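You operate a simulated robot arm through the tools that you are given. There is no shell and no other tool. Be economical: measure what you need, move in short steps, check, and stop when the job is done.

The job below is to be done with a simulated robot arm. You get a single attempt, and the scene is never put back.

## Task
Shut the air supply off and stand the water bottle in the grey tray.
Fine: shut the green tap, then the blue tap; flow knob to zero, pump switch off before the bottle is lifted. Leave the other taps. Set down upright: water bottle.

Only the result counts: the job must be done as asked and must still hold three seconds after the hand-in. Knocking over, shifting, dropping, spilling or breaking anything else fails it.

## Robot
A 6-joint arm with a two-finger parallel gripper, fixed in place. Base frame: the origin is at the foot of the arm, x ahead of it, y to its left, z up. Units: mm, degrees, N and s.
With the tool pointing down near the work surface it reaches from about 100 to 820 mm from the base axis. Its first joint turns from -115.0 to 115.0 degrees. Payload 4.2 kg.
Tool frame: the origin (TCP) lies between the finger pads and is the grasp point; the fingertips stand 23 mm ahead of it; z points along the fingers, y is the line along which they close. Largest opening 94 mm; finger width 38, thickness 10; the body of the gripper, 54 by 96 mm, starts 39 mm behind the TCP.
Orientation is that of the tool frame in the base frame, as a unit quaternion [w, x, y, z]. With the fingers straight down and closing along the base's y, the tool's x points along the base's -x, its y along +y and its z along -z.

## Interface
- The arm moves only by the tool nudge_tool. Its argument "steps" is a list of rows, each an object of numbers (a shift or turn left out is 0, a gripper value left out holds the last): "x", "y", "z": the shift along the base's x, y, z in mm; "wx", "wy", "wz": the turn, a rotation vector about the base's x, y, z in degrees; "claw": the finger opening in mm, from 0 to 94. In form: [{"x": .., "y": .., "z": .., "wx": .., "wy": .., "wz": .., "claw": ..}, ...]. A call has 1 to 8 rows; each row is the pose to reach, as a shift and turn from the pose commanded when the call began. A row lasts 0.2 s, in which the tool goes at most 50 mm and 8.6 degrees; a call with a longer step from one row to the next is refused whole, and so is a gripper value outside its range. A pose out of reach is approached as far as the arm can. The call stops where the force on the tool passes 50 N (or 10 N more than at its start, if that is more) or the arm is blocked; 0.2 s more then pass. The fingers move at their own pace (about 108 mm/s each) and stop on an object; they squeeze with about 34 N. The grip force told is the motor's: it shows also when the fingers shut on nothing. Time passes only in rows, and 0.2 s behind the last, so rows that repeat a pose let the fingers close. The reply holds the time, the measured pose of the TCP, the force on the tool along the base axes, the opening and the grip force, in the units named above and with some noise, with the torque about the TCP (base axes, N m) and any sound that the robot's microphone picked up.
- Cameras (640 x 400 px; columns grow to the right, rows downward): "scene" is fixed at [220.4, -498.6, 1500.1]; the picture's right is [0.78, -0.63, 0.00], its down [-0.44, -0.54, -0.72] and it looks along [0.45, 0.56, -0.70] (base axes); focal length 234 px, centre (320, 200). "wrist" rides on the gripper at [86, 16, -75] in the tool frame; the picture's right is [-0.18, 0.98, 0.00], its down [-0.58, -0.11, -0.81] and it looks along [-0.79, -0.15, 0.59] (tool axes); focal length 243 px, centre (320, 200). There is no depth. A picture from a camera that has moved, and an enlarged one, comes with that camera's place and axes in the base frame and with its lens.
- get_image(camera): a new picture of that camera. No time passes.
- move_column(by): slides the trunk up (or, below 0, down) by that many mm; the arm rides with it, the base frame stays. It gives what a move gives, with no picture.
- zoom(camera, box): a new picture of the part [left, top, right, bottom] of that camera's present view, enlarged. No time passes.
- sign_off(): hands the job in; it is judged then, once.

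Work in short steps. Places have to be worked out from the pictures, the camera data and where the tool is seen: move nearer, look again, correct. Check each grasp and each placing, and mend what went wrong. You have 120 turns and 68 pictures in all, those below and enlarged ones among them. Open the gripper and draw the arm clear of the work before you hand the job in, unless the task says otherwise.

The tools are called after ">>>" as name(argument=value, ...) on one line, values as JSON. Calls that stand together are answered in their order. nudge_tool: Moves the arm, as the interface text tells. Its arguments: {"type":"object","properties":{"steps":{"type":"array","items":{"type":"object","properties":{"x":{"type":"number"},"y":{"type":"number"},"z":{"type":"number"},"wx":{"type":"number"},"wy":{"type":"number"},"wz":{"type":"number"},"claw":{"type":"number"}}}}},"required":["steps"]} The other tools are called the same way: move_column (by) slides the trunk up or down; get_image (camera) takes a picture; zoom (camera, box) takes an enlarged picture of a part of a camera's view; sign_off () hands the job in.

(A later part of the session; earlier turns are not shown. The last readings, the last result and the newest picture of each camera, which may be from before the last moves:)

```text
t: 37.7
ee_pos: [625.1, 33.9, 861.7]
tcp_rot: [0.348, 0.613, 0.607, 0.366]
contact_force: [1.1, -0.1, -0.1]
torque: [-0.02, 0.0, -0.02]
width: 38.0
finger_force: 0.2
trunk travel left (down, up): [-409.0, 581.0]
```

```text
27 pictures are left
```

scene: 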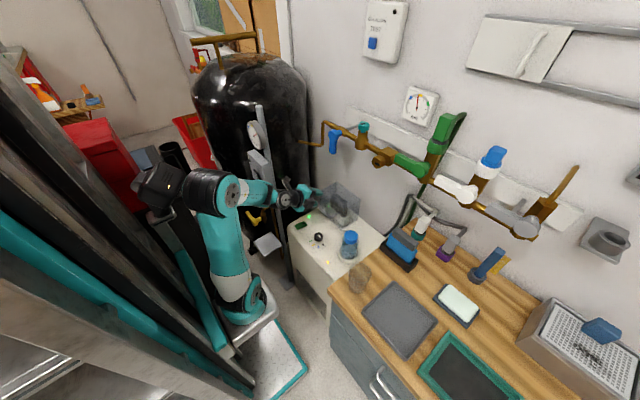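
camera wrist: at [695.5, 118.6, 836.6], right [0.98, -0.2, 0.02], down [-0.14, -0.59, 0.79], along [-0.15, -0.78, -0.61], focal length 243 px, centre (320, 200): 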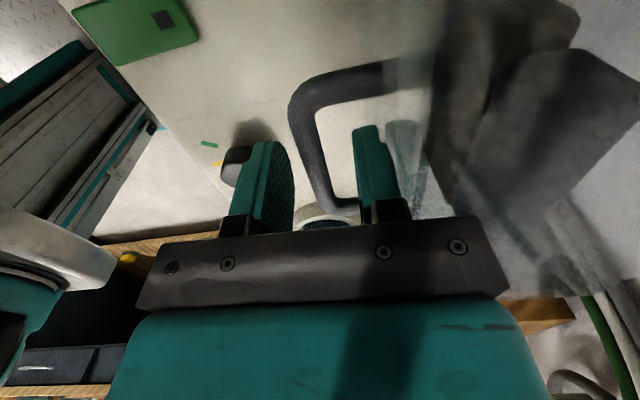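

60° tilt reached. Lower the trunk 118 mm so the tool sits in front of the handle, then look.

>>> move_column(by=-118)

>>> get_image(camera="wrist")

>>> zoom(camera="scene", box=[280, 160, 408, 240])

```text
t: 39.2
ee_pos: [625.2, 32.7, 744.1]
tcp_rot: [0.348, 0.614, 0.608, 0.365]
contact_force: [0.2, 0.3, 0.6]
torque: [-0.02, 0.04, -0.03]
width: 37.9
finger_force: 0.0
trunk travel left (down, up): [-291.0, 699.0]
```

```text
26 pictures are left
camera wrist: at [568.1, 118.8, 796.8], right [0.48, -0.2, 0.85], down [-0.75, -0.59, 0.29], along [0.45, -0.78, -0.44], focal length 243 px, centre (320, 200)
```

wrist: 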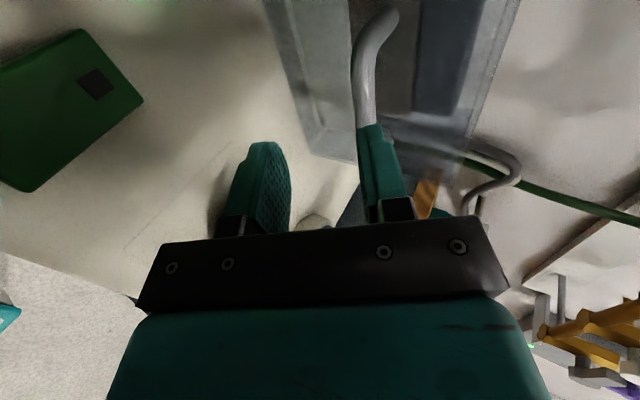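

```text
5.00 times, centred on (344, 200) of scene
camera zoom: at [220.4, -498.6, 1500.1], right [0.78, -0.63, 0.0], down [-0.44, -0.54, -0.72], along [0.45, 0.56, -0.7], focal length 1170 px, centre (200, 200)
```

zoom: 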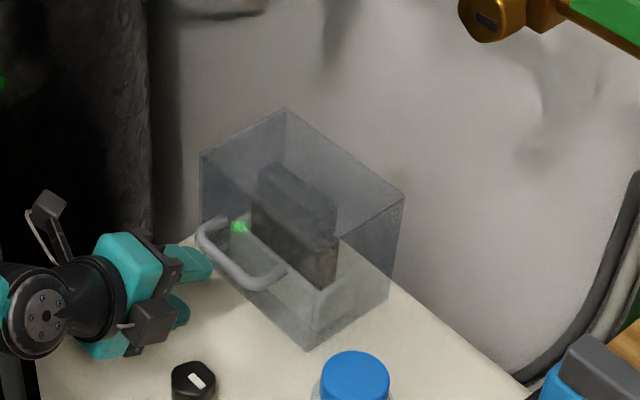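

Bar confirmed at (676, y, 744), guard undisturbed. I align on the tool axis and slide in, then close on the bar.

>>> nudge_tool(steps=[{"x": 2, "z": 26, "claw": 30}, {"x": 16, "z": 18}, {"x": 32, "z": 9}, {"x": 46, "z": 1}, {"x": 46, "z": 1, "claw": 4}, {"x": 46, "z": 1, "claw": 4}])

>>> get_image(camera="wrist")

```text
t: 40.6
ee_pos: [672.0, 33.5, 746.7]
tcp_rot: [0.35, 0.612, 0.607, 0.367]
contact_force: [7.7, 3.7, 16.9]
torque: [-2.12, -0.19, -0.05]
width: 12.2
finger_force: 45.0
trunk travel left (down, up): [-291.0, 699.0]
```

```text
24 pictures are left
camera wrist: at [614.7, 117.7, 799.8], right [0.48, -0.2, 0.85], down [-0.75, -0.59, 0.28], along [0.45, -0.78, -0.44], focal length 243 px, centre (320, 200)
```

wrist: 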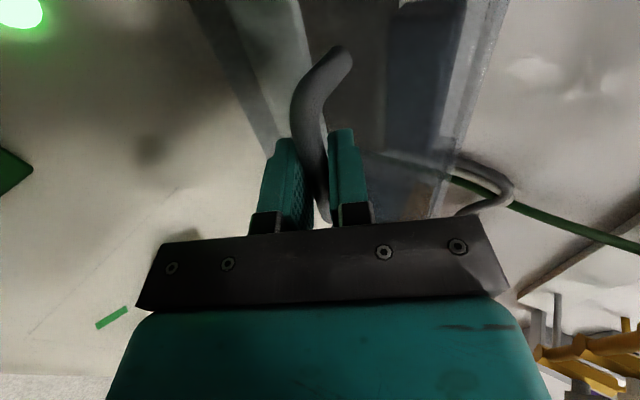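

Bar is gripped (12 mm). I test a small upward pull and read how it moves.

>>> nudge_tool(steps=[{"z": 5}, {"z": 10}, {"z": 15}])

>>> zoom(camera="scene", box=[280, 160, 408, 240])

```text
t: 41.4
ee_pos: [667.4, 34.3, 749.7]
tcp_rot: [0.341, 0.616, 0.615, 0.355]
contact_force: [0.7, 1.7, -10.0]
torque: [-0.29, 0.08, 0.22]
width: 12.1
finger_force: 9.1
trunk travel left (down, up): [-291.0, 699.0]
stopped in row 3: the force on the tool passed its limit at 55 N (the readings are from after the stop); the commanded pose is now the measured one
```

```text
5.00 times, centred on (344, 200) of scene
camera zoom: at [220.4, -498.6, 1500.1], right [0.78, -0.63, 0.0], down [-0.44, -0.54, -0.72], along [0.45, 0.56, -0.7], focal length 1170 px, centre (200, 200)
```

zoom: 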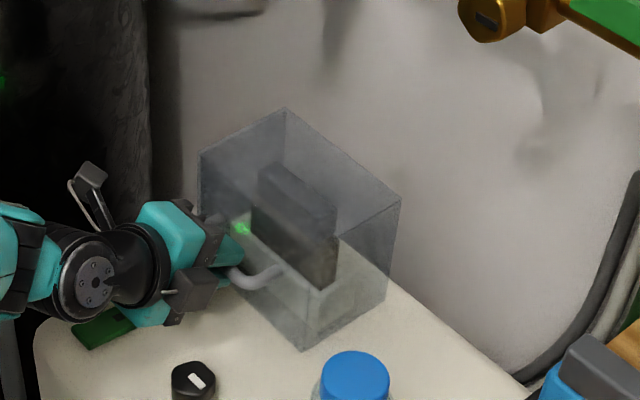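

It resisted upward and moved ~5 mm toward -x instead. I test a pull along -x.

>>> nudge_tool(steps=[{"x": -4, "claw": 4}, {"x": -8}, {"x": -13}, {"x": -18}])

>>> zoom(camera="scene", box=[280, 160, 408, 240])

```text
t: 42.4
ee_pos: [652.6, 35.7, 754.7]
tcp_rot: [0.344, 0.615, 0.611, 0.361]
contact_force: [41.7, 13.6, 15.5]
torque: [1.0, -0.69, -0.77]
width: 11.7
finger_force: 44.7
trunk travel left (down, up): [-291.0, 699.0]
```

```text
5.00 times, centred on (344, 200) of scene
camera zoom: at [220.4, -498.6, 1500.1], right [0.78, -0.63, 0.0], down [-0.44, -0.54, -0.72], along [0.45, 0.56, -0.7], focal length 1170 px, centre (200, 200)
```

zoom: 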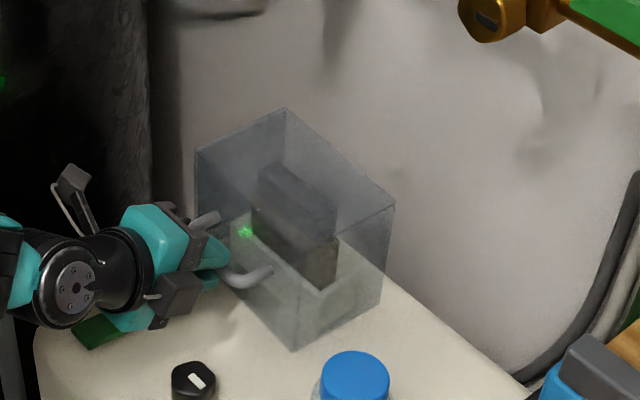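

The corner shifts hint at a swing, perhaps about a vertical edge. I take the same high-zoom view as before to compare corners precisely.

>>> zoom(camera="scene", box=[290, 170, 386, 230])

```text
6.67 times, centred on (338, 200) of scene
camera zoom: at [220.4, -498.6, 1500.1], right [0.78, -0.63, 0.0], down [-0.44, -0.54, -0.72], along [0.45, 0.56, -0.7], focal length 1560 px, centre (200, 200)
```

zoom: 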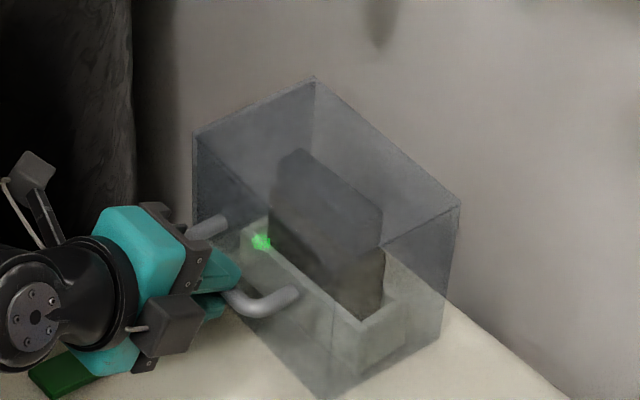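

Comparison shows the rear-left vertical edge fixed while the other corners swung ~4°: the guard is a door hinged at about (820,108), opening clockwise. I release the handle and back out, then will push the guard's right (-y) face with downward fingers.

>>> nudge_tool(steps=[{"claw": 36}, {"x": -8, "z": 4, "claw": 36}, {"x": -30, "z": 17}, {"x": -38, "z": 60}, {"x": -30, "z": 105}, {"x": -20, "z": 150}])

>>> nudge_tool(steps=[{"y": -15, "wy": 8.5, "claw": 0}, {"y": -30, "wy": 17}, {"x": 10, "y": -45, "wy": 25.5}, {"x": 20, "y": -60, "wy": 34}, {"x": 30, "y": -75, "wy": 42.5}, {"x": 40, "y": -90, "wy": 51}, {"x": 50, "y": -105, "wy": 59.5}])

```text
t: 43.8
ee_pos: [628.2, 35.1, 900.9]
tcp_rot: [0.341, 0.617, 0.613, 0.356]
contact_force: [-0.1, -0.7, -0.2]
torque: [0.01, 0.01, -0.01]
width: 36.0
finger_force: 0.0
trunk travel left (down, up): [-291.0, 699.0]
```

```text
t: 45.4
ee_pos: [678.4, -70.0, 900.6]
tcp_rot: [-0.008, 0.712, 0.702, 0.003]
contact_force: [-0.9, -0.6, 1.4]
torque: [0.0, -0.05, -0.01]
width: 0.1
finger_force: 34.2
trunk travel left (down, up): [-291.0, 699.0]
```

Unyaw the tool back to the home orientation so the camera trails at -x.

>>> nudge_tool(steps=[{"x": 5, "y": -2, "wz": 8.5}, {"x": 10, "y": -4, "wz": 17}, {"x": 15, "y": -6, "wz": 25.5}, {"x": 20, "y": -8, "wz": 34}, {"x": 25, "y": -10, "wz": 42.5}, {"x": 30, "y": -12, "wz": 51}, {"x": 35, "y": -14, "wz": 59.5}, {"x": 40, "y": -16, "wz": 68}])

>>> nudge_tool(steps=[{"z": -20, "wz": 7.5}, {"z": -45, "wz": 15}, {"z": -75, "wz": 23}])

>>> get_image(camera="wrist")

```text
t: 47.2
ee_pos: [719.0, -86.8, 902.1]
tcp_rot: [-0.007, 0.197, 0.98, -0.002]
contact_force: [-0.1, -0.3, -0.9]
torque: [-0.01, 0.0, 0.02]
width: 0.0
finger_force: 34.6
trunk travel left (down, up): [-291.0, 699.0]
```

```text
t: 48.0
ee_pos: [721.5, -84.6, 834.9]
tcp_rot: [-0.008, 0.018, 1.0, -0.004]
contact_force: [-0.2, 0.8, 0.2]
torque: [0.03, -0.03, 0.02]
width: 0.0
finger_force: 34.6
out of reach, approached as far as the arm can: row 3
trunk travel left (down, up): [-291.0, 699.0]
```

```text
20 pictures are left
camera wrist: at [636.9, -65.4, 910.6], right [0.22, 0.98, -0.01], down [0.59, -0.12, 0.8], along [0.78, -0.18, -0.6], focal length 243 px, centre (320, 200)
```

wrist: 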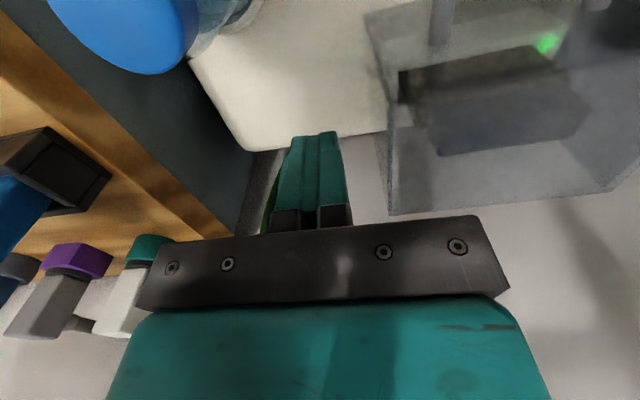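

Fingers are right of the guard, clear. Lower the trunk 64 mm (fingertip z≈748), then push +y.

>>> move_column(by=-64)

>>> nudge_tool(steps=[{"x": 0, "y": 20}, {"x": -2, "y": 40}, {"x": -5, "y": 60}, {"x": -9, "y": 80}, {"x": -14, "y": 100}])

>>> get_image(camera="scene")

```text
t: 49.0
ee_pos: [720.6, -86.6, 770.3]
tcp_rot: [-0.007, 0.017, 1.0, -0.003]
contact_force: [0.2, 0.2, 0.1]
torque: [0.01, 0.02, 0.0]
width: 0.0
finger_force: 34.0
trunk travel left (down, up): [-227.0, 763.0]
```

```text
t: 49.7
ee_pos: [716.9, -56.4, 770.6]
tcp_rot: [-0.013, 0.026, 1.0, -0.01]
contact_force: [-18.4, -33.8, 0.7]
torque: [0.92, -0.51, -0.33]
width: 0.1
finger_force: 34.0
trunk travel left (down, up): [-227.0, 763.0]
stopped in row 3: the force on the tool passed its limit at 68 N (the readings are from after the stop); the commanded pose is now the measured one
```

```text
19 pictures are left
```

scene: 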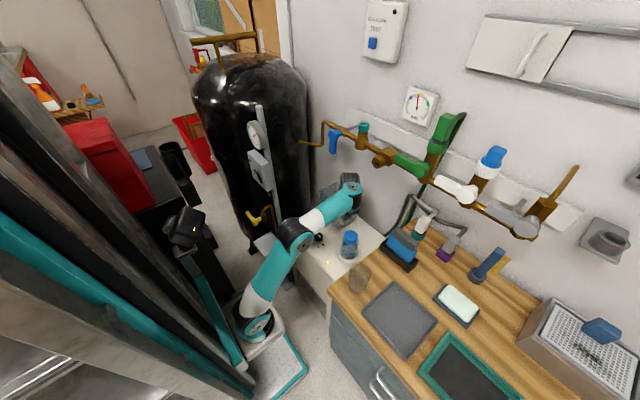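

Contact at y≈-46; possibly the hinge is damped. I push slower.

>>> nudge_tool(steps=[{"x": 0, "y": 4}, {"x": -1, "y": 8}, {"x": -2, "y": 12}, {"x": -3, "y": 16}, {"x": -4, "y": 20}, {"x": -6, "y": 24}])

>>> get_image(camera="wrist")

```text
t: 50.0
ee_pos: [716.6, -55.2, 770.4]
tcp_rot: [-0.016, 0.027, 0.999, -0.014]
contact_force: [-18.3, -33.2, 0.9]
torque: [0.88, -0.44, -0.27]
width: 0.0
finger_force: 33.5
trunk travel left (down, up): [-227.0, 763.0]
stopped in row 1: the force on the tool passed its limit at 55 N (the readings are from after the stop); the commanded pose is now the measured one
```

```text
18 pictures are left
camera wrist: at [634.2, -33.2, 847.6], right [0.24, 0.97, -0.03], down [0.6, -0.12, 0.79], along [0.76, -0.21, -0.61], focal length 243 px, centre (320, 200)
```

wrist: 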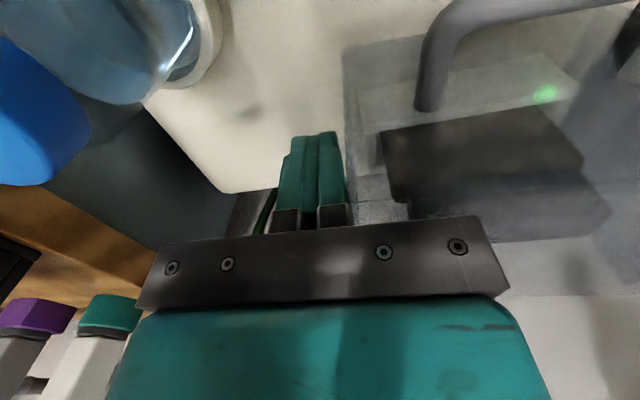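

The contact point must travel along (-0.83,+0.55); pure +y jams by friction. I push along that tangent instead.

>>> nudge_tool(steps=[{"x": -3, "y": 1}, {"x": -6, "y": 4}, {"x": -10, "y": 7}, {"x": -14, "y": 11}, {"x": -18, "y": 15}, {"x": -22, "y": 19}, {"x": -26, "y": 23}])

>>> zoom(camera="scene", box=[290, 170, 386, 230])

```text
t: 50.9
ee_pos: [705.8, -48.1, 771.7]
tcp_rot: [-0.017, 0.027, 0.999, -0.016]
contact_force: [-14.2, -23.1, 3.4]
torque: [0.66, -0.37, -0.32]
width: 0.0
finger_force: 33.8
trunk travel left (down, up): [-227.0, 763.0]
stopped in row 4: the force on the tool passed its limit at 52 N (the readings are from after the stop); the commanded pose is now the measured one
```

```text
6.67 times, centred on (338, 200) of scene
camera zoom: at [220.4, -498.6, 1500.1], right [0.78, -0.63, 0.0], down [-0.44, -0.54, -0.72], along [0.45, 0.56, -0.7], focal length 1560 px, centre (200, 200)
```

zoom: 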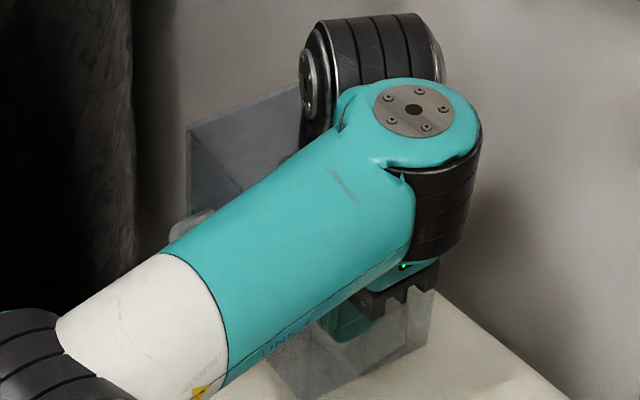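

It moves, but stiffly with this lever arm. Better: push the outside of the handle's -y leg (arm ~155 mm). I step out and reposition at about (665,-35), fingertip z≈734.

>>> nudge_tool(steps=[{"x": -2, "y": -20}, {"x": -25, "y": -20}, {"x": -41, "y": -8}, {"x": -41, "y": 5, "z": -16}])

>>> get_image(camera="wrist")

```text
t: 51.9
ee_pos: [673.8, -40.7, 768.7]
tcp_rot: [-0.017, 0.027, 0.999, -0.016]
contact_force: [-12.3, -12.8, 2.2]
torque: [0.42, -0.35, -0.13]
width: 0.0
finger_force: 34.2
out of reach, approached as far as the arm can: row 3, 4
trunk travel left (down, up): [-227.0, 763.0]
```

```text
16 pictures are left
camera wrist: at [591.7, -17.4, 846.1], right [0.24, 0.97, -0.04], down [0.6, -0.12, 0.79], along [0.76, -0.21, -0.61], focal length 243 px, centre (320, 200)
```

wrist: 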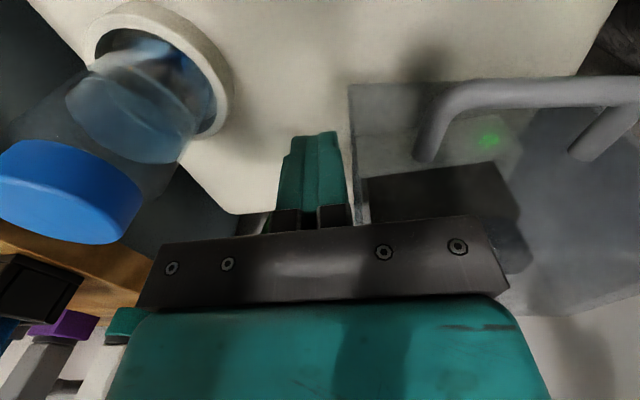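

The guard is open ~10°. The reach limit comes from the trunk being too low; I back off, raise the trunk 220 mm and come down again with the arm at the handle's leg.

>>> nudge_tool(steps=[{"y": -10}, {"y": -20, "x": -4}])

>>> move_column(by=220)

>>> nudge_tool(steps=[{"z": -40}, {"z": -80}, {"x": -4, "z": -120}, {"x": -8, "z": -160, "y": 5}, {"x": -8, "z": -195, "y": 10}])

```text
t: 52.5
ee_pos: [674.4, -58.9, 770.4]
tcp_rot: [-0.018, 0.026, 0.999, -0.014]
contact_force: [0.4, 0.3, -0.4]
torque: [0.01, -0.03, 0.0]
width: 0.1
finger_force: 34.5
out of reach, approached as far as the arm can: row 2
trunk travel left (down, up): [-227.0, 763.0]
```

```text
t: 54.8
ee_pos: [673.7, -60.5, 991.4]
tcp_rot: [-0.018, 0.026, 0.999, -0.015]
contact_force: [-0.2, -0.4, 0.3]
torque: [0.01, 0.0, -0.01]
width: 0.0
finger_force: 34.3
trunk travel left (down, up): [-447.0, 543.0]
```

```text
t: 56.2
ee_pos: [765.5, -49.8, 945.0]
tcp_rot: [0.059, 0.033, 0.998, -0.016]
contact_force: [0.7, 0.3, -0.3]
torque: [-0.01, 0.03, 0.0]
width: 0.1
finger_force: 33.8
out of reach, approached as far as the arm can: row 1, 2, 3, 4, 5
trunk travel left (down, up): [-447.0, 543.0]
stopped in row 5: the arm was blocked; the commanded pose is now the measured one
```

The arm drifted to (765,-50,945) and got blocked. I look before doing anything.

>>> get_image(camera="scene")

```text
15 pictures are left
```

scene: 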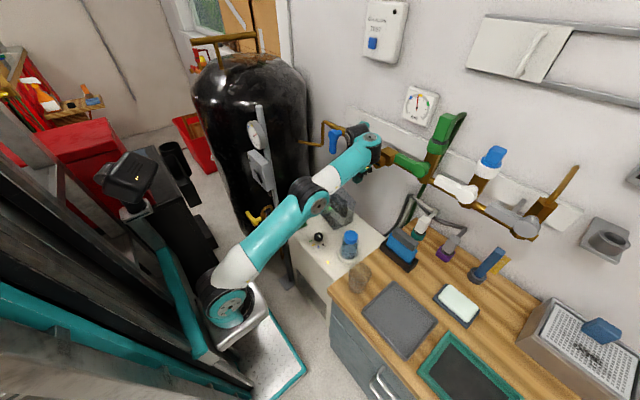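

The arm is almost straight (stretched singular pose), so pure -z sent it outward. I pull radially inward toward the shoulder, away from the pipe.

>>> nudge_tool(steps=[{"x": -10, "z": -5}, {"x": -20, "z": -10}, {"x": -35, "z": -20}, {"x": -50, "z": -30}, {"x": -65, "z": -40}])

```text
t: 56.6
ee_pos: [764.5, -37.2, 920.0]
tcp_rot: [0.06, 0.027, 0.998, -0.013]
contact_force: [-0.4, 2.2, -1.5]
torque: [-0.14, -0.06, -0.02]
width: 0.0
finger_force: 33.5
out of reach, approached as far as the arm can: row 1
trunk travel left (down, up): [-447.0, 543.0]
stopped in row 1: the arm was blocked; the commanded pose is now the measured one
```

Still blocked, likely the wrist against the pipe. I reverse tangentially (up and back).

>>> nudge_tool(steps=[{"x": -10, "z": 12}, {"x": -25, "z": 28}, {"x": -45, "z": 45}, {"x": -70, "z": 60}])

>>> zoom(camera="scene", box=[200, 80, 520, 280])

```text
t: 56.9
ee_pos: [768.1, -36.1, 884.0]
tcp_rot: [0.064, 0.006, 0.998, -0.019]
contact_force: [0.9, -0.6, -5.8]
torque: [0.03, -0.03, 0.07]
width: 0.0
finger_force: 34.1
trunk travel left (down, up): [-447.0, 543.0]
stopped in row 1: the arm was blocked; the commanded pose is now the measured one
```

```text
2.00 times, centred on (360, 180) of scene
camera zoom: at [220.4, -498.6, 1500.1], right [0.78, -0.63, 0.0], down [-0.44, -0.54, -0.72], along [0.45, 0.56, -0.7], focal length 468 px, centre (240, 240)
```

zoom: 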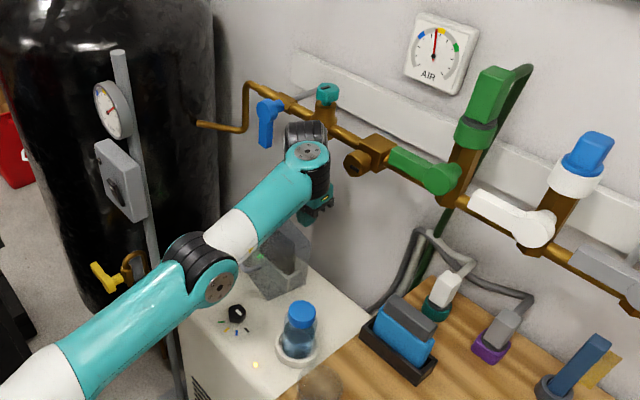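

The tool keeps sinking although I commanded up; I hold still one row to see whether it settles.

>>> nudge_tool(steps=[{"x": 0}])

```text
t: 57.3
ee_pos: [785.3, -3.7, 872.7]
tcp_rot: [0.11, -0.055, 0.992, 0.012]
contact_force: [3.5, -3.5, -4.3]
torque: [0.39, 0.08, -0.32]
width: 0.1
finger_force: 34.3
trunk travel left (down, up): [-447.0, 543.0]
stopped in row 1: the arm was blocked; the commanded pose is now the measured one
```

The wrist joint is against the pipe from the front/below. I lower the trunk 35 mm to free it (fingertip then ≈815, above the guard top).

>>> move_column(by=-35)

```text
t: 57.6
ee_pos: [788.8, 30.2, 824.4]
tcp_rot: [0.041, -0.088, 0.995, -0.002]
contact_force: [-249.7, 101.0, 319.7]
torque: [4.98, 19.7, -5.43]
width: 0.0
finger_force: 33.5
trunk travel left (down, up): [-441.0, 549.0]
stopped: the arm was blocked; the commanded pose is now the measured one
```

High force: the fingertips press the guard top. I raise the trunk slightly to relieve it.

>>> move_column(by=25)

```text
t: 58.0
ee_pos: [908.1, 129.5, 758.7]
tcp_rot: [0.095, -0.144, 0.985, 0.025]
contact_force: [-15.2, -5.8, 18.4]
torque: [0.27, -0.59, 0.0]
width: 0.1
finger_force: 33.9
trunk travel left (down, up): [-448.0, 542.0]
stopped: the arm was blocked; the commanded pose is now the measured one
```

The arm has swung far; look at the scene.

>>> get_image(camera="scene")

```text
13 pictures are left
```

scene: 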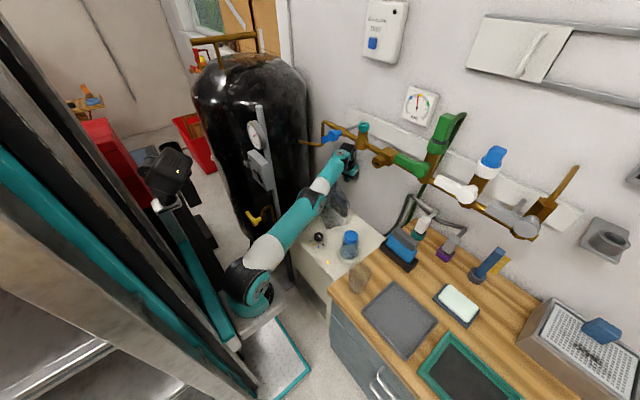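

The blue lever was knocked back and must be redone later. First I pull the arm straight back (-x).

>>> nudge_tool(steps=[{"x": -15, "y": -2, "z": 5}, {"x": -40, "y": -6, "z": 15}, {"x": -80, "y": -12, "z": 30}])

```text
t: 58.3
ee_pos: [882.2, 133.2, 777.0]
tcp_rot: [0.102, -0.134, 0.985, 0.024]
contact_force: [4.1, -1.3, -4.5]
torque: [0.13, 0.19, 0.06]
width: 0.3
finger_force: 33.9
out of reach, approached as far as the arm can: row 1
trunk travel left (down, up): [-448.0, 542.0]
stopped in row 1: the arm was blocked; the commanded pose is now the measured one
```

It moves back now. Continue in small retreats.

>>> nudge_tool(steps=[{"x": -20, "y": -3, "z": 5}, {"x": -50, "y": -8, "z": 12}, {"x": -90, "y": -16, "z": 25}])

>>> nudge_tool(steps=[{"x": -20, "y": -3, "z": 5}, {"x": -50, "y": -8, "z": 12}, {"x": -90, "y": -16, "z": 25}])

```text
t: 59.1
ee_pos: [794.0, 120.5, 811.9]
tcp_rot: [0.112, -0.137, 0.984, 0.027]
contact_force: [20.5, 25.2, -2.2]
torque: [0.37, -0.27, -0.09]
width: 0.0
finger_force: 33.7
trunk travel left (down, up): [-448.0, 542.0]
```

```text
t: 59.4
ee_pos: [785.5, 128.0, 814.0]
tcp_rot: [0.115, -0.136, 0.984, 0.028]
contact_force: [-0.7, 0.9, -0.9]
torque: [0.05, 0.0, 0.01]
width: 0.0
finger_force: 34.1
trunk travel left (down, up): [-448.0, 542.0]
stopped in row 1: the force on the tool passed its limit at 62 N (the readings are from after the stop); the commanded pose is now the measured one
```

Control is back. Something touches on the -x/-y side, probably the guard; look.

>>> zoom(camera="scene", box=[250, 100, 442, 220])

>>> get_image(camera="wrist")

```text
3.33 times, centred on (346, 160) of scene
camera zoom: at [220.4, -498.6, 1500.1], right [0.78, -0.63, 0.0], down [-0.44, -0.54, -0.72], along [0.45, 0.56, -0.7], focal length 780 px, centre (233, 333)
```

zoom: 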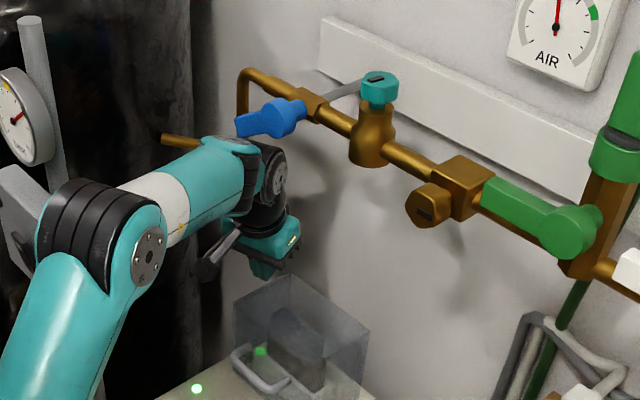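

```text
11 pictures are left
camera wrist: at [684.2, 115.0, 866.8], right [-0.1, 0.99, 0.07], down [0.4, -0.02, 0.92], along [0.91, 0.11, -0.39], focal length 243 px, centre (320, 200)
```

wrist: 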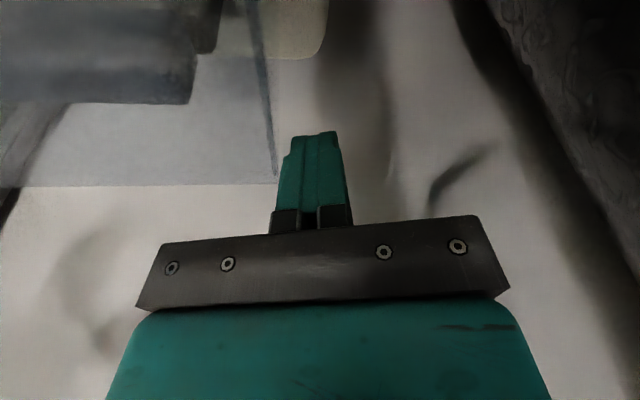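

The arm is elbow-up again. I lift 22 mm to clear the guard's top, then retreat in -x.

>>> nudge_tool(steps=[{"z": 12}, {"x": -3, "z": 26}, {"x": -30, "y": -5, "z": 28}, {"x": -65, "y": -15, "z": 28}, {"x": -100, "y": -25, "z": 28}, {"x": -135, "y": -40, "z": 28}, {"x": -165, "y": -60, "z": 35}])

```text
t: 61.0
ee_pos: [619.2, 70.0, 849.2]
tcp_rot: [0.115, -0.137, 0.983, 0.028]
contact_force: [-0.7, 0.0, 0.1]
torque: [-0.02, 0.0, -0.02]
width: 0.0
finger_force: 33.9
trunk travel left (down, up): [-448.0, 542.0]
```

Clear. Raise the trunk 250 mm to the posture used before for the blue tap.

>>> move_column(by=250)

>>> nudge_tool(steps=[{"z": 10, "wz": 7}, {"x": 10, "z": 20, "wz": 14}, {"x": 20, "z": 40, "wz": 14}])

>>> nudge_tool(steps=[{"x": 8, "y": 0, "z": 5, "wx": 4.2, "wy": -7.3}, {"x": 16, "y": -5, "z": 10, "wx": 8.4, "wy": -14.6}, {"x": 24, "y": -10, "z": 15, "wx": 12.6, "wy": -21.9}, {"x": 32, "y": -15, "z": 20, "wx": 16.8, "wy": -29.2}, {"x": 40, "y": -20, "z": 20, "wx": 21, "wy": -36.5}, {"x": 45, "y": -20, "z": 20, "wx": 25.2, "wy": -43.8}, {"x": 50, "y": -20, "z": 20, "wx": 29.4, "wy": -51.1}, {"x": 55, "y": -20, "z": 20, "wx": 33.6, "wy": -58.4}])

```text
t: 63.6
ee_pos: [619.6, 70.2, 1099.2]
tcp_rot: [0.116, -0.137, 0.983, 0.029]
contact_force: [-0.2, -0.1, -0.4]
torque: [0.01, 0.03, -0.03]
width: 0.1
finger_force: 34.6
trunk travel left (down, up): [-698.0, 292.0]
```

```text
t: 64.4
ee_pos: [640.9, 68.4, 1139.9]
tcp_rot: [0.11, -0.256, 0.959, 0.041]
contact_force: [-0.1, -0.4, -0.7]
torque: [-0.02, 0.0, 0.04]
width: 0.1
finger_force: 33.8
trunk travel left (down, up): [-698.0, 292.0]
```

```text
t: 66.2
ee_pos: [693.6, 49.4, 1160.7]
tcp_rot: [0.624, -0.202, 0.734, 0.177]
contact_force: [-0.1, -1.4, 0.5]
torque: [0.0, 0.03, 0.0]
width: 0.3
finger_force: 34.5
trunk travel left (down, up): [-698.0, 292.0]
```

Matches the earlier posture. Move to above the blue lever, advance and sweep down the same way.

>>> nudge_tool(steps=[{"x": 10, "y": 30, "z": -10, "wx": 4, "wy": -7}, {"x": 18, "y": 60, "z": -22, "wx": 4, "wy": -7}, {"x": 18, "y": 76, "z": -40, "wx": 4, "wy": -7}, {"x": 36, "y": 78, "z": -40, "wx": 4, "wy": -7}, {"x": 54, "y": 80, "z": -40, "wx": 4, "wy": -7}])

>>> get_image(camera="wrist")

```text
t: 67.4
ee_pos: [748.9, 128.1, 1118.2]
tcp_rot: [0.674, -0.191, 0.688, 0.19]
contact_force: [-0.6, -0.6, 1.1]
torque: [0.0, 0.03, -0.03]
width: 0.0
finger_force: 34.0
trunk travel left (down, up): [-698.0, 292.0]
```

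```text
10 pictures are left
camera wrist: at [675.5, 103.2, 1033.5], right [-0.51, 0.84, 0.19], down [-0.62, -0.51, 0.6], along [0.6, 0.18, 0.78], focal length 243 px, centre (320, 200)
```

wrist: 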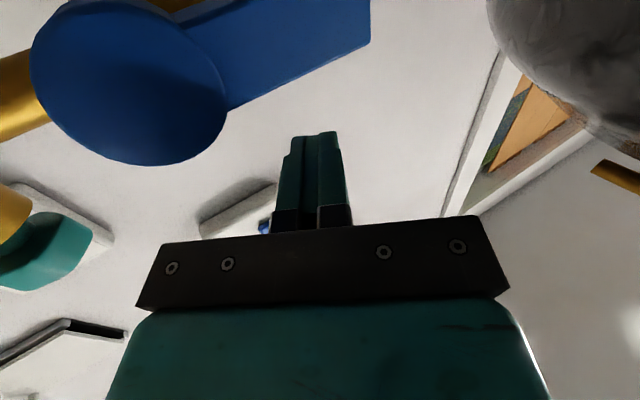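

The lever points +y with a slight droop, fingers are above it. Sweep down along the same arc as before.

>>> nudge_tool(steps=[{"y": 2, "z": -15}, {"y": 4, "z": -30}, {"y": 6, "z": -45}, {"y": 8, "z": -56}, {"y": 8, "z": -67}, {"y": 4, "z": -79}, {"y": -3, "z": -91}])

>>> nudge_tool(steps=[{"y": -8, "z": -7}, {"y": -13, "z": -12}, {"y": -17, "z": -15}, {"y": -20, "z": -16}, {"y": -23, "z": -16}])

```text
t: 69.0
ee_pos: [748.2, 126.1, 1030.7]
tcp_rot: [0.675, -0.191, 0.687, 0.19]
contact_force: [-0.8, -0.2, -0.3]
torque: [0.01, 0.06, -0.01]
width: 0.1
finger_force: 33.6
trunk travel left (down, up): [-698.0, 292.0]
```

```text
t: 70.2
ee_pos: [749.1, 116.9, 1013.9]
tcp_rot: [0.675, -0.193, 0.685, 0.193]
contact_force: [0.4, -0.2, -0.7]
torque: [0.02, 0.0, 0.02]
width: 0.0
finger_force: 33.9
trunk travel left (down, up): [-698.0, 292.0]
stopped in row 5: the force on the tool passed its limit at 54 N (the readings are from after the stop); the commanded pose is now the measured one
```

Hit a limit and rebounded; press once more gently to be sure the lever is on its stop.

>>> nudge_tool(steps=[{"y": -3}, {"y": -6}, {"y": -8}, {"y": -10}])

```text
t: 71.2
ee_pos: [746.1, 112.6, 1013.4]
tcp_rot: [0.673, -0.198, 0.685, 0.196]
contact_force: [-1.3, 31.0, 2.5]
torque: [-0.64, -0.08, 0.22]
width: 0.1
finger_force: 34.0
trunk travel left (down, up): [-698.0, 292.0]
```

Blue is at its stop again (31 N). The earlier contact forces all point through ~(805,100), so the guard hinge is free and I was just pushing in jammed directions. Retreat from blue and return to tool-down at a healthy posture.

>>> nudge_tool(steps=[{"y": 12, "z": 5}, {"y": 18, "z": 50}, {"y": 18, "z": 95}, {"x": -10, "y": 5, "z": 130}, {"x": -30, "y": -25, "z": 160}, {"x": -40, "y": -55, "z": 170}])

>>> nudge_tool(steps=[{"x": -8, "y": -8, "wx": -4.2, "wy": 7.3}, {"x": -16, "y": -16, "wx": -8.4, "wy": 14.6}, {"x": -24, "y": -24, "wx": -12.6, "wy": 21.9}, {"x": -32, "y": -32, "wx": -16.8, "wy": 29.2}, {"x": -40, "y": -40, "wx": -21, "wy": 36.5}, {"x": -48, "y": -48, "wx": -25.2, "wy": 43.8}, {"x": -56, "y": -56, "wx": -29.4, "wy": 51.1}, {"x": -64, "y": -60, "wx": -33.6, "wy": 58.4}])

```text
t: 72.6
ee_pos: [705.2, 54.6, 1184.7]
tcp_rot: [0.675, -0.194, 0.686, 0.192]
contact_force: [0.8, 0.5, -0.3]
torque: [0.0, -0.01, -0.01]
width: 0.0
finger_force: 33.9
trunk travel left (down, up): [-698.0, 292.0]
```

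```text
t: 74.4
ee_pos: [643.1, -6.8, 1182.5]
tcp_rot: [0.177, -0.255, 0.948, 0.065]
contact_force: [-1.4, -0.5, -0.9]
torque: [-0.04, -0.01, 0.04]
width: 0.1
finger_force: 34.1
trunk travel left (down, up): [-698.0, 292.0]
```

Rotate to a downward tool tilted 30° toward +y (keeps the forearm away from the tank post), positioned right of the handle's -y leg, then lower the trunk 265 mm.

>>> nudge_tool(steps=[{"x": 8, "y": -10, "z": -5, "wx": 4.28, "wy": 5.56, "wz": -4.68}, {"x": 16, "y": -20, "z": -5, "wx": 8.56, "wy": 11.12, "wz": -9.36}, {"x": 24, "y": -32, "z": -5, "wx": 12.84, "wy": 16.68, "wz": -14.04}, {"x": 32, "y": -44, "z": -5, "wx": 17.12, "wy": 22.24, "wz": -18.72}, {"x": 38, "y": -53, "z": -5, "wx": 21.4, "wy": 27.8, "wz": -23.4}])

>>> move_column(by=-265)

>>> nudge_tool(steps=[{"z": -40}, {"z": -80}, {"z": -110}])

>>> get_image(camera="wrist")

```text
t: 75.6
ee_pos: [680.6, -57.7, 1180.0]
tcp_rot: [0.001, -0.001, 0.966, 0.259]
contact_force: [-0.3, -0.8, -0.3]
torque: [-0.03, -0.04, -0.01]
width: 0.1
finger_force: 34.2
trunk travel left (down, up): [-698.0, 292.0]
```

```text
t: 78.3
ee_pos: [681.3, -57.8, 913.9]
tcp_rot: [0.0, -0.001, 0.966, 0.259]
contact_force: [0.2, -0.3, 0.3]
torque: [-0.01, 0.01, -0.02]
width: 0.0
finger_force: 34.0
trunk travel left (down, up): [-433.0, 557.0]
```

```text
t: 79.1
ee_pos: [681.5, -58.4, 803.4]
tcp_rot: [0.0, -0.001, 0.966, 0.259]
contact_force: [-0.5, -0.4, 0.5]
torque: [-0.03, 0.03, 0.03]
width: 0.1
finger_force: 33.7
trunk travel left (down, up): [-433.0, 557.0]
```

```text
9 pictures are left
camera wrist: at [595.3, -81.2, 875.4], right [0.18, 0.85, 0.49], down [0.58, -0.5, 0.64], along [0.79, 0.17, -0.59], focal length 243 px, centre (320, 200)
```

wrist: 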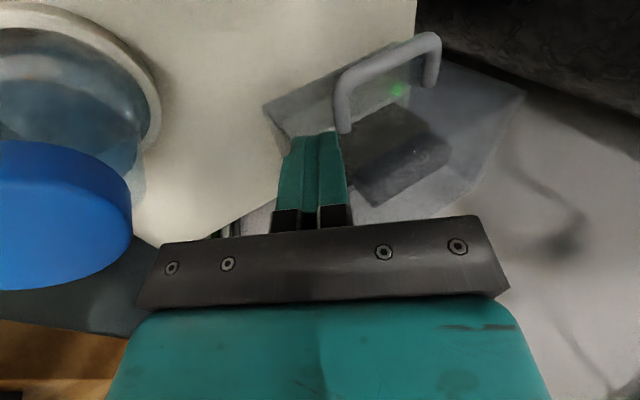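

The handle's leg is at y≈-8, guard closed. Descend 48 mm and push along the hinge circle.

>>> nudge_tool(steps=[{"z": -25}, {"z": -48}, {"y": 15, "z": -48}, {"y": 26, "z": -48}, {"x": -7, "y": 34, "z": -48}, {"x": -15, "y": 43, "z": -48}, {"x": -22, "y": 51, "z": -48}, {"x": -29, "y": 59, "z": -48}])

```text
t: 80.7
ee_pos: [661.0, -13.6, 756.5]
tcp_rot: [-0.003, 0.014, 0.967, 0.253]
contact_force: [-74.0, -91.4, 30.0]
torque: [3.13, -4.74, -5.15]
width: 0.0
finger_force: 33.9
trunk travel left (down, up): [-433.0, 557.0]
stopped in row 7: the force on the tool passed its limit at 55 N (the readings are from after the stop); the commanded pose is now the measured one
```

The torque places the contact at the gripper body against the guard's top corner, so the tilt is wrong. I back off, lift, remove the tilt, and will instead push with the vertical tool further out (-x), yawing along with the guard.

>>> nudge_tool(steps=[{"y": -18, "x": -3}, {"y": -35, "x": -3, "z": 10}, {"y": -40, "z": 50}, {"y": -42, "z": 60, "wx": -7.5}, {"y": -42, "z": 60, "wx": -15}, {"y": -42, "z": 60, "wx": -22.5}, {"y": -42, "z": 60, "wx": -30}])

```text
t: 82.2
ee_pos: [663.7, -45.0, 814.9]
tcp_rot: [-0.001, 0.003, 1.0, -0.003]
contact_force: [-0.1, 0.4, -0.3]
torque: [0.04, -0.01, 0.0]
width: 0.0
finger_force: 34.2
trunk travel left (down, up): [-433.0, 557.0]
```

Now descend just enough (fingertip ≈741) and push the leg, following the arc with yaw.

>>> nudge_tool(steps=[{"x": 3, "z": -30}, {"x": 5, "z": -51}, {"x": 5, "y": 19, "z": -51}, {"x": -5, "y": 33, "z": -51, "wz": -5}, {"x": -14, "y": 47, "z": -51, "wz": -10}, {"x": -22, "y": 61, "z": -51, "wz": -15}, {"x": -29, "y": 75, "z": -51, "wz": -20}])

```text
t: 83.8
ee_pos: [635.1, 29.7, 764.1]
tcp_rot: [-0.001, 0.177, 0.984, -0.001]
contact_force: [-0.1, -0.1, 0.2]
torque: [0.02, 0.0, 0.01]
width: 0.1
finger_force: 34.6
trunk travel left (down, up): [-433.0, 557.0]
```

No force at all; check whether the guard is following.

>>> get_image(camera="wrist")

```text
8 pictures are left
camera wrist: at [560.3, 75.2, 839.6], right [0.51, 0.86, 0.0], down [0.51, -0.3, 0.81], along [0.69, -0.42, -0.59], focal length 243 px, centre (320, 200)
```

wrist: 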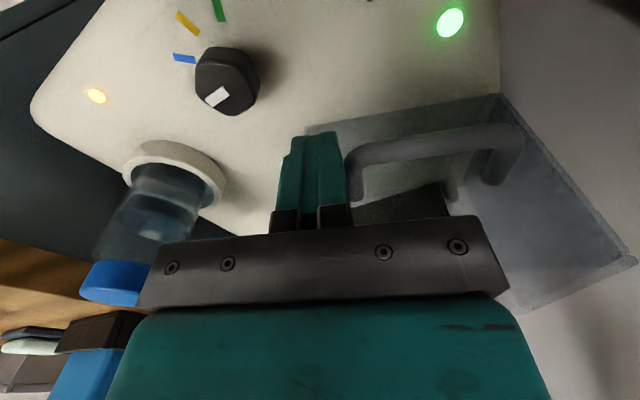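

The guard swings freely with the finger now (~20°). Continue to ~55°.

>>> nudge_tool(steps=[{"x": -7, "y": 21, "wz": -7}, {"x": -12, "y": 43.5, "wz": -14}, {"x": -13.7, "y": 66, "wz": -21}, {"x": -12.7, "y": 88.5, "wz": -28}, {"x": -9, "y": 111, "wz": -35}])

>>> get_image(camera="scene")

```text
t: 85.0
ee_pos: [627.3, 142.3, 766.1]
tcp_rot: [-0.002, 0.464, 0.886, -0.002]
contact_force: [-11.0, 1.8, -0.4]
torque: [0.03, 0.22, -0.03]
width: 0.1
finger_force: 34.1
trunk travel left (down, up): [-433.0, 557.0]
```

```text
7 pictures are left
```

scene: 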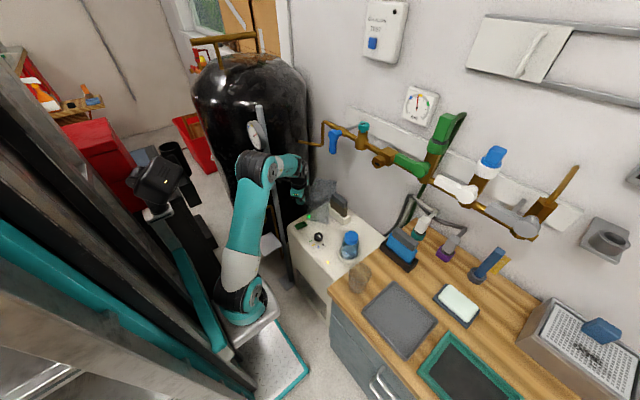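

Guard is largely open and the blue tap shows closed. Push about 12° more, then inspect the switch.

>>> nudge_tool(steps=[{"x": 3, "y": 13, "wz": -4}, {"x": 7, "y": 26, "wz": -8}, {"x": 12, "y": 38, "wz": -12}])

>>> zoom(camera="scene", box=[280, 160, 392, 230])

```text
t: 85.8
ee_pos: [638.4, 180.9, 766.2]
tcp_rot: [-0.002, 0.555, 0.832, 0.0]
contact_force: [-10.2, 3.5, 1.4]
torque: [0.07, 0.2, 0.0]
width: 0.0
finger_force: 33.9
trunk travel left (down, up): [-433.0, 557.0]
```

```text
5.71 times, centred on (336, 195) of scene
camera zoom: at [220.4, -498.6, 1500.1], right [0.78, -0.63, 0.0], down [-0.44, -0.54, -0.72], along [0.45, 0.56, -0.7], focal length 1337 px, centre (229, 229)
```

zoom: 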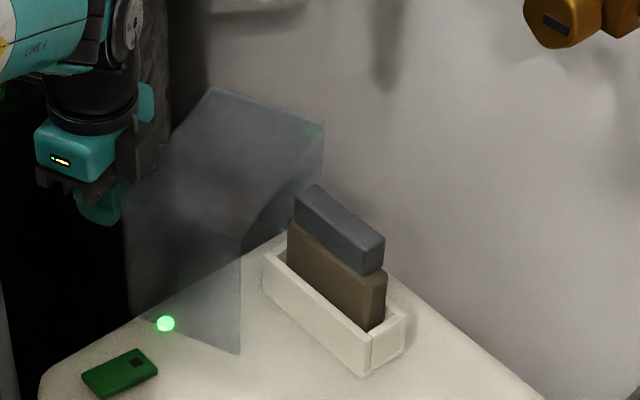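

Under the hood there's only a brown/grey block in a cradle — not a switch. The pump switch must be the green plate at (584,90) beside the green lamp. I restore the hood: go round to the front of the handle bar (tool tilted 20° to keep the forearm clear of the post) and push it shut.

>>> nudge_tool(steps=[{"x": -11, "y": -5, "wx": 6.7}, {"x": -16, "y": 3, "wx": 13.4}, {"x": -16, "y": 12, "wx": 20}, {"x": 0, "y": 20, "wx": 20}, {"x": 18, "y": 26, "wx": 20}])

```text
t: 86.8
ee_pos: [626.8, 209.7, 772.9]
tcp_rot: [-0.097, 0.542, 0.821, 0.15]
contact_force: [3.1, -1.4, 22.5]
torque: [-1.38, -0.23, 0.12]
width: 0.0
finger_force: 33.3
trunk travel left (down, up): [-433.0, 557.0]
stopped in row 4: the force on the tool passed its limit at 62 N (the readings are from after the stop); the commanded pose is now the measured one
```

The tilted body rests on the hood's corner. Simpler: push the hood's front face itself, right of the handle leg, from where I was. Lift, untilt, return, then push it closed along the arc.

>>> nudge_tool(steps=[{"z": 12}, {"z": 15, "wx": -6.7}, {"x": 5, "y": -8, "z": 8, "wx": -13.4}, {"x": 8, "y": -18, "z": 2, "wx": -20}, {"x": 10, "y": -28, "z": 0, "wx": -20}])

>>> nudge_tool(steps=[{"x": 4, "y": -20}, {"x": 0, "y": -42, "wz": 7}, {"x": -3, "y": -66, "wz": 14}, {"x": -3, "y": -90, "wz": 22}, {"x": 0, "y": -113, "wz": 30}, {"x": 7, "y": -136, "wz": 38}])

```text
t: 88.0
ee_pos: [636.4, 178.8, 768.9]
tcp_rot: [-0.002, 0.552, 0.834, 0.002]
contact_force: [-0.5, -1.3, -0.1]
torque: [-0.02, -0.02, 0.02]
width: 0.3
finger_force: 33.7
trunk travel left (down, up): [-433.0, 557.0]
```

```text
t: 89.3
ee_pos: [643.2, 44.7, 772.2]
tcp_rot: [-0.002, 0.25, 0.968, 0.001]
contact_force: [-1.0, 0.5, 0.5]
torque: [-0.02, 0.01, -0.01]
width: 0.0
finger_force: 33.4
trunk travel left (down, up): [-433.0, 557.0]
```

Continue the closing arc to the shut position.

>>> nudge_tool(steps=[{"x": 5, "y": -14, "wz": 5}, {"x": 12, "y": -28, "wz": 9}, {"x": 19, "y": -38, "wz": 13}, {"x": 26, "y": -48, "wz": 17}, {"x": 33, "y": -57, "wz": 21}, {"x": 40, "y": -66, "wz": 25}, {"x": 46, "y": -73, "wz": 28}, {"x": 52, "y": -76, "wz": 29}])

```text
t: 91.2
ee_pos: [690.9, -30.5, 769.6]
tcp_rot: [-0.008, -0.003, 1.0, 0.0]
contact_force: [-43.4, 8.4, 5.5]
torque: [-0.2, -1.34, 0.4]
width: 0.0
finger_force: 34.2
trunk travel left (down, up): [-433.0, 557.0]
```

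Hood is shut (firm stop at 43 N). Now move to view the green plate closely.

>>> nudge_tool(steps=[{"x": -20}, {"x": -55, "z": 15}, {"x": -90, "y": 30, "z": 35}, {"x": -125, "y": 60, "z": 35}, {"x": -150, "y": 95, "z": 35}, {"x": -155, "y": 107, "z": 35}])

>>> zoom(camera="wrist", box=[240, 40, 400, 140])

```text
refused: row 3 steps farther than a row can; nothing moved
```

```text
4.00 times, centred on (320, 90) of wrist
camera zoom: at [605.5, -14.9, 845.6], right [0.18, 0.98, 0.0], down [0.59, -0.11, 0.8], along [0.78, -0.14, -0.6], focal length 970 px, centre (320, 640)
```

zoom: 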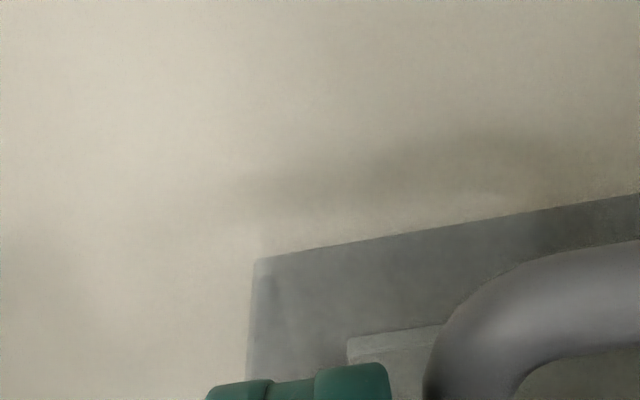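

The move was refused (step too long). Redo with shorter rows; the hood is clearly shut.

>>> nudge_tool(steps=[{"x": -25}, {"x": -60, "z": 12}, {"x": -85, "y": 25, "z": 30}, {"x": -110, "y": 55, "z": 35}, {"x": -135, "y": 85, "z": 35}, {"x": -155, "y": 107, "z": 35}])

```text
t: 92.5
ee_pos: [541.1, 75.1, 805.6]
tcp_rot: [-0.003, 0.001, 1.0, -0.001]
contact_force: [1.3, 0.0, -0.2]
torque: [0.02, -0.02, 0.0]
width: 0.0
finger_force: 34.2
trunk travel left (down, up): [-433.0, 557.0]
```

Now at the viewing position.

>>> zoom(camera="wrist", box=[272, 40, 416, 130])

```text
4.44 times, centred on (344, 85) of wrist
camera zoom: at [454.2, 92.9, 880.2], right [0.19, 0.98, 0.0], down [0.59, -0.11, 0.8], along [0.79, -0.15, -0.6], focal length 1078 px, centre (213, 711)
```

zoom: 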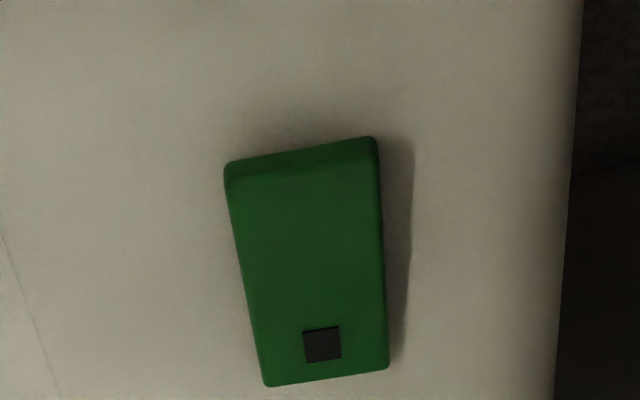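

The green plate is a rocker: its -x end stands proud (x≈555), the marked +x end is pressed down. I press the raised end with closed fingers at (560,90).

>>> nudge_tool(steps=[{"x": 10, "y": 8, "z": -30}, {"x": 19, "y": 15, "z": -65}, {"x": 19, "y": 15, "z": -92}, {"x": 19, "y": 15, "z": -99}, {"x": 19, "y": 15, "z": -104}, {"x": 19, "y": 15, "z": -108}, {"x": 19, "y": 15, "z": -112}, {"x": 19, "y": 15, "z": -115}])

```text
t: 94.3
ee_pos: [560.1, 88.7, 693.8]
tcp_rot: [0.0, 0.001, 1.0, 0.002]
contact_force: [-5.8, -8.6, 45.6]
torque: [-0.29, -0.75, 0.44]
width: 0.0
finger_force: 34.2
trunk travel left (down, up): [-433.0, 557.0]
```

Pressed with 46 N. Lift and check plate and lamp.

>>> nudge_tool(steps=[{"z": 30}, {"x": -8, "y": -4, "z": 70}, {"x": -18, "y": -13, "z": 112}])

>>> zoom(camera="wrist", box=[256, 20, 432, 130])

```text
t: 95.2
ee_pos: [536.6, 76.7, 800.6]
tcp_rot: [-0.004, 0.0, 1.0, 0.001]
contact_force: [0.1, 0.0, -0.1]
torque: [0.0, -0.01, 0.01]
width: 0.2
finger_force: 33.6
trunk travel left (down, up): [-433.0, 557.0]
```

```text
3.64 times, centred on (344, 75) of wrist
camera zoom: at [451.5, 92.2, 875.8], right [0.18, 0.98, 0.0], down [0.59, -0.11, 0.8], along [0.79, -0.15, -0.6], focal length 882 px, centre (233, 654)
```

zoom: 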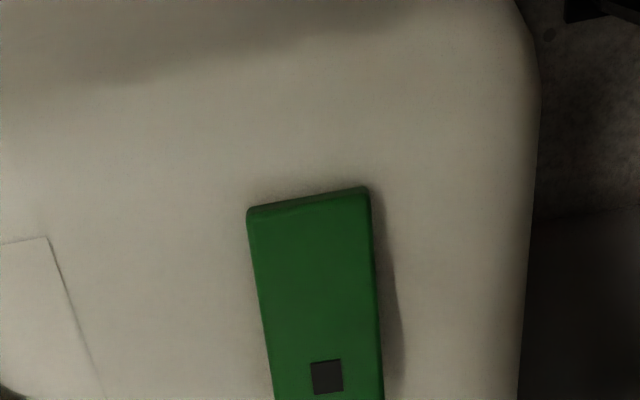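

The -x end now sits low (shadow reversed): the rocker toggled. I pull the arm aside and check the lamp in the scene view.

>>> nudge_tool(steps=[{"x": -40, "z": 15, "claw": 90}, {"x": -80, "z": 30}, {"x": -110, "z": 45}])

>>> zoom(camera="scene", box=[270, 100, 462, 220])

```text
t: 96.0
ee_pos: [429.9, 75.7, 846.4]
tcp_rot: [-0.003, 0.001, 1.0, 0.0]
contact_force: [0.1, -0.7, 0.3]
torque: [0.02, -0.02, 0.0]
width: 89.9
finger_force: 0.1
trunk travel left (down, up): [-433.0, 557.0]
```

```text
3.33 times, centred on (366, 160) of scene
camera zoom: at [220.4, -498.6, 1500.1], right [0.78, -0.63, 0.0], down [-0.44, -0.54, -0.72], along [0.45, 0.56, -0.7], focal length 780 px, centre (167, 333)
```

zoom: 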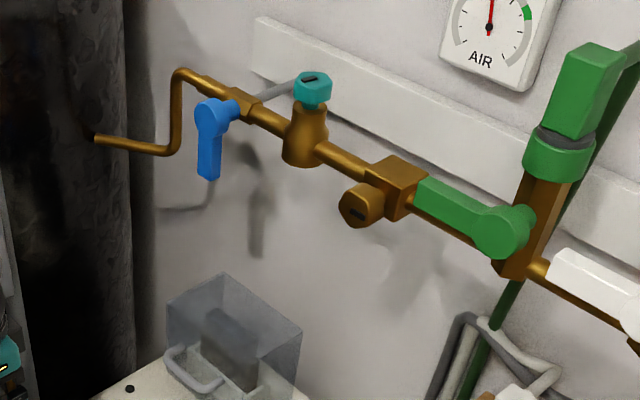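

Lamp is off; blue and green closed, hood shut, other taps as before. Now above the bottle at (646,-153) with the claw open.

>>> nudge_tool(steps=[{"x": 31, "y": -33, "z": 8, "claw": 94}, {"x": 62, "y": -66, "z": 16}, {"x": 93, "y": -98, "z": 20}, {"x": 124, "y": -131, "z": 20}, {"x": 155, "y": -164, "z": 20}, {"x": 186, "y": -197, "z": 20}, {"x": 216, "y": -229, "z": 20}])

>>> get_image(camera="wrist")

```text
t: 97.5
ee_pos: [644.8, -155.3, 864.4]
tcp_rot: [-0.002, 0.0, 1.0, 0.0]
contact_force: [0.4, -0.6, -0.3]
torque: [-0.01, -0.02, -0.03]
width: 94.0
finger_force: 0.0
trunk travel left (down, up): [-433.0, 557.0]
```

```text
1 pictures are left
camera wrist: at [560.0, -138.3, 940.4], right [0.18, 0.98, 0.0], down [0.59, -0.11, 0.8], along [0.79, -0.15, -0.6], focal length 243 px, centre (320, 200)
```

wrist: 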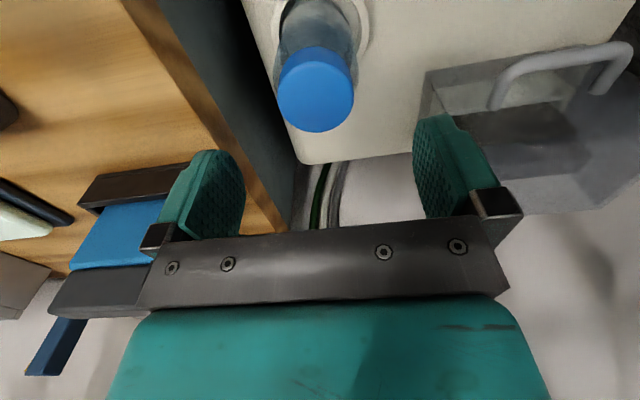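

Cap sits at (645,-157), right under the tool. Descend to z≈760 and close on the bottle body.

>>> nudge_tool(steps=[{"y": -1, "z": -45}, {"y": -1, "z": -80}, {"y": -1, "z": -104}, {"y": -1, "z": -104, "claw": 40}, {"y": -1, "z": -104, "claw": 40}, {"y": -1, "z": -104, "claw": 40}])

```text
t: 99.0
ee_pos: [646.7, -154.1, 763.6]
tcp_rot: [-0.002, 0.001, 1.0, 0.0]
contact_force: [0.3, 0.4, 0.0]
torque: [-0.18, -0.01, 0.02]
width: 63.5
finger_force: 34.2
trunk travel left (down, up): [-433.0, 557.0]
```

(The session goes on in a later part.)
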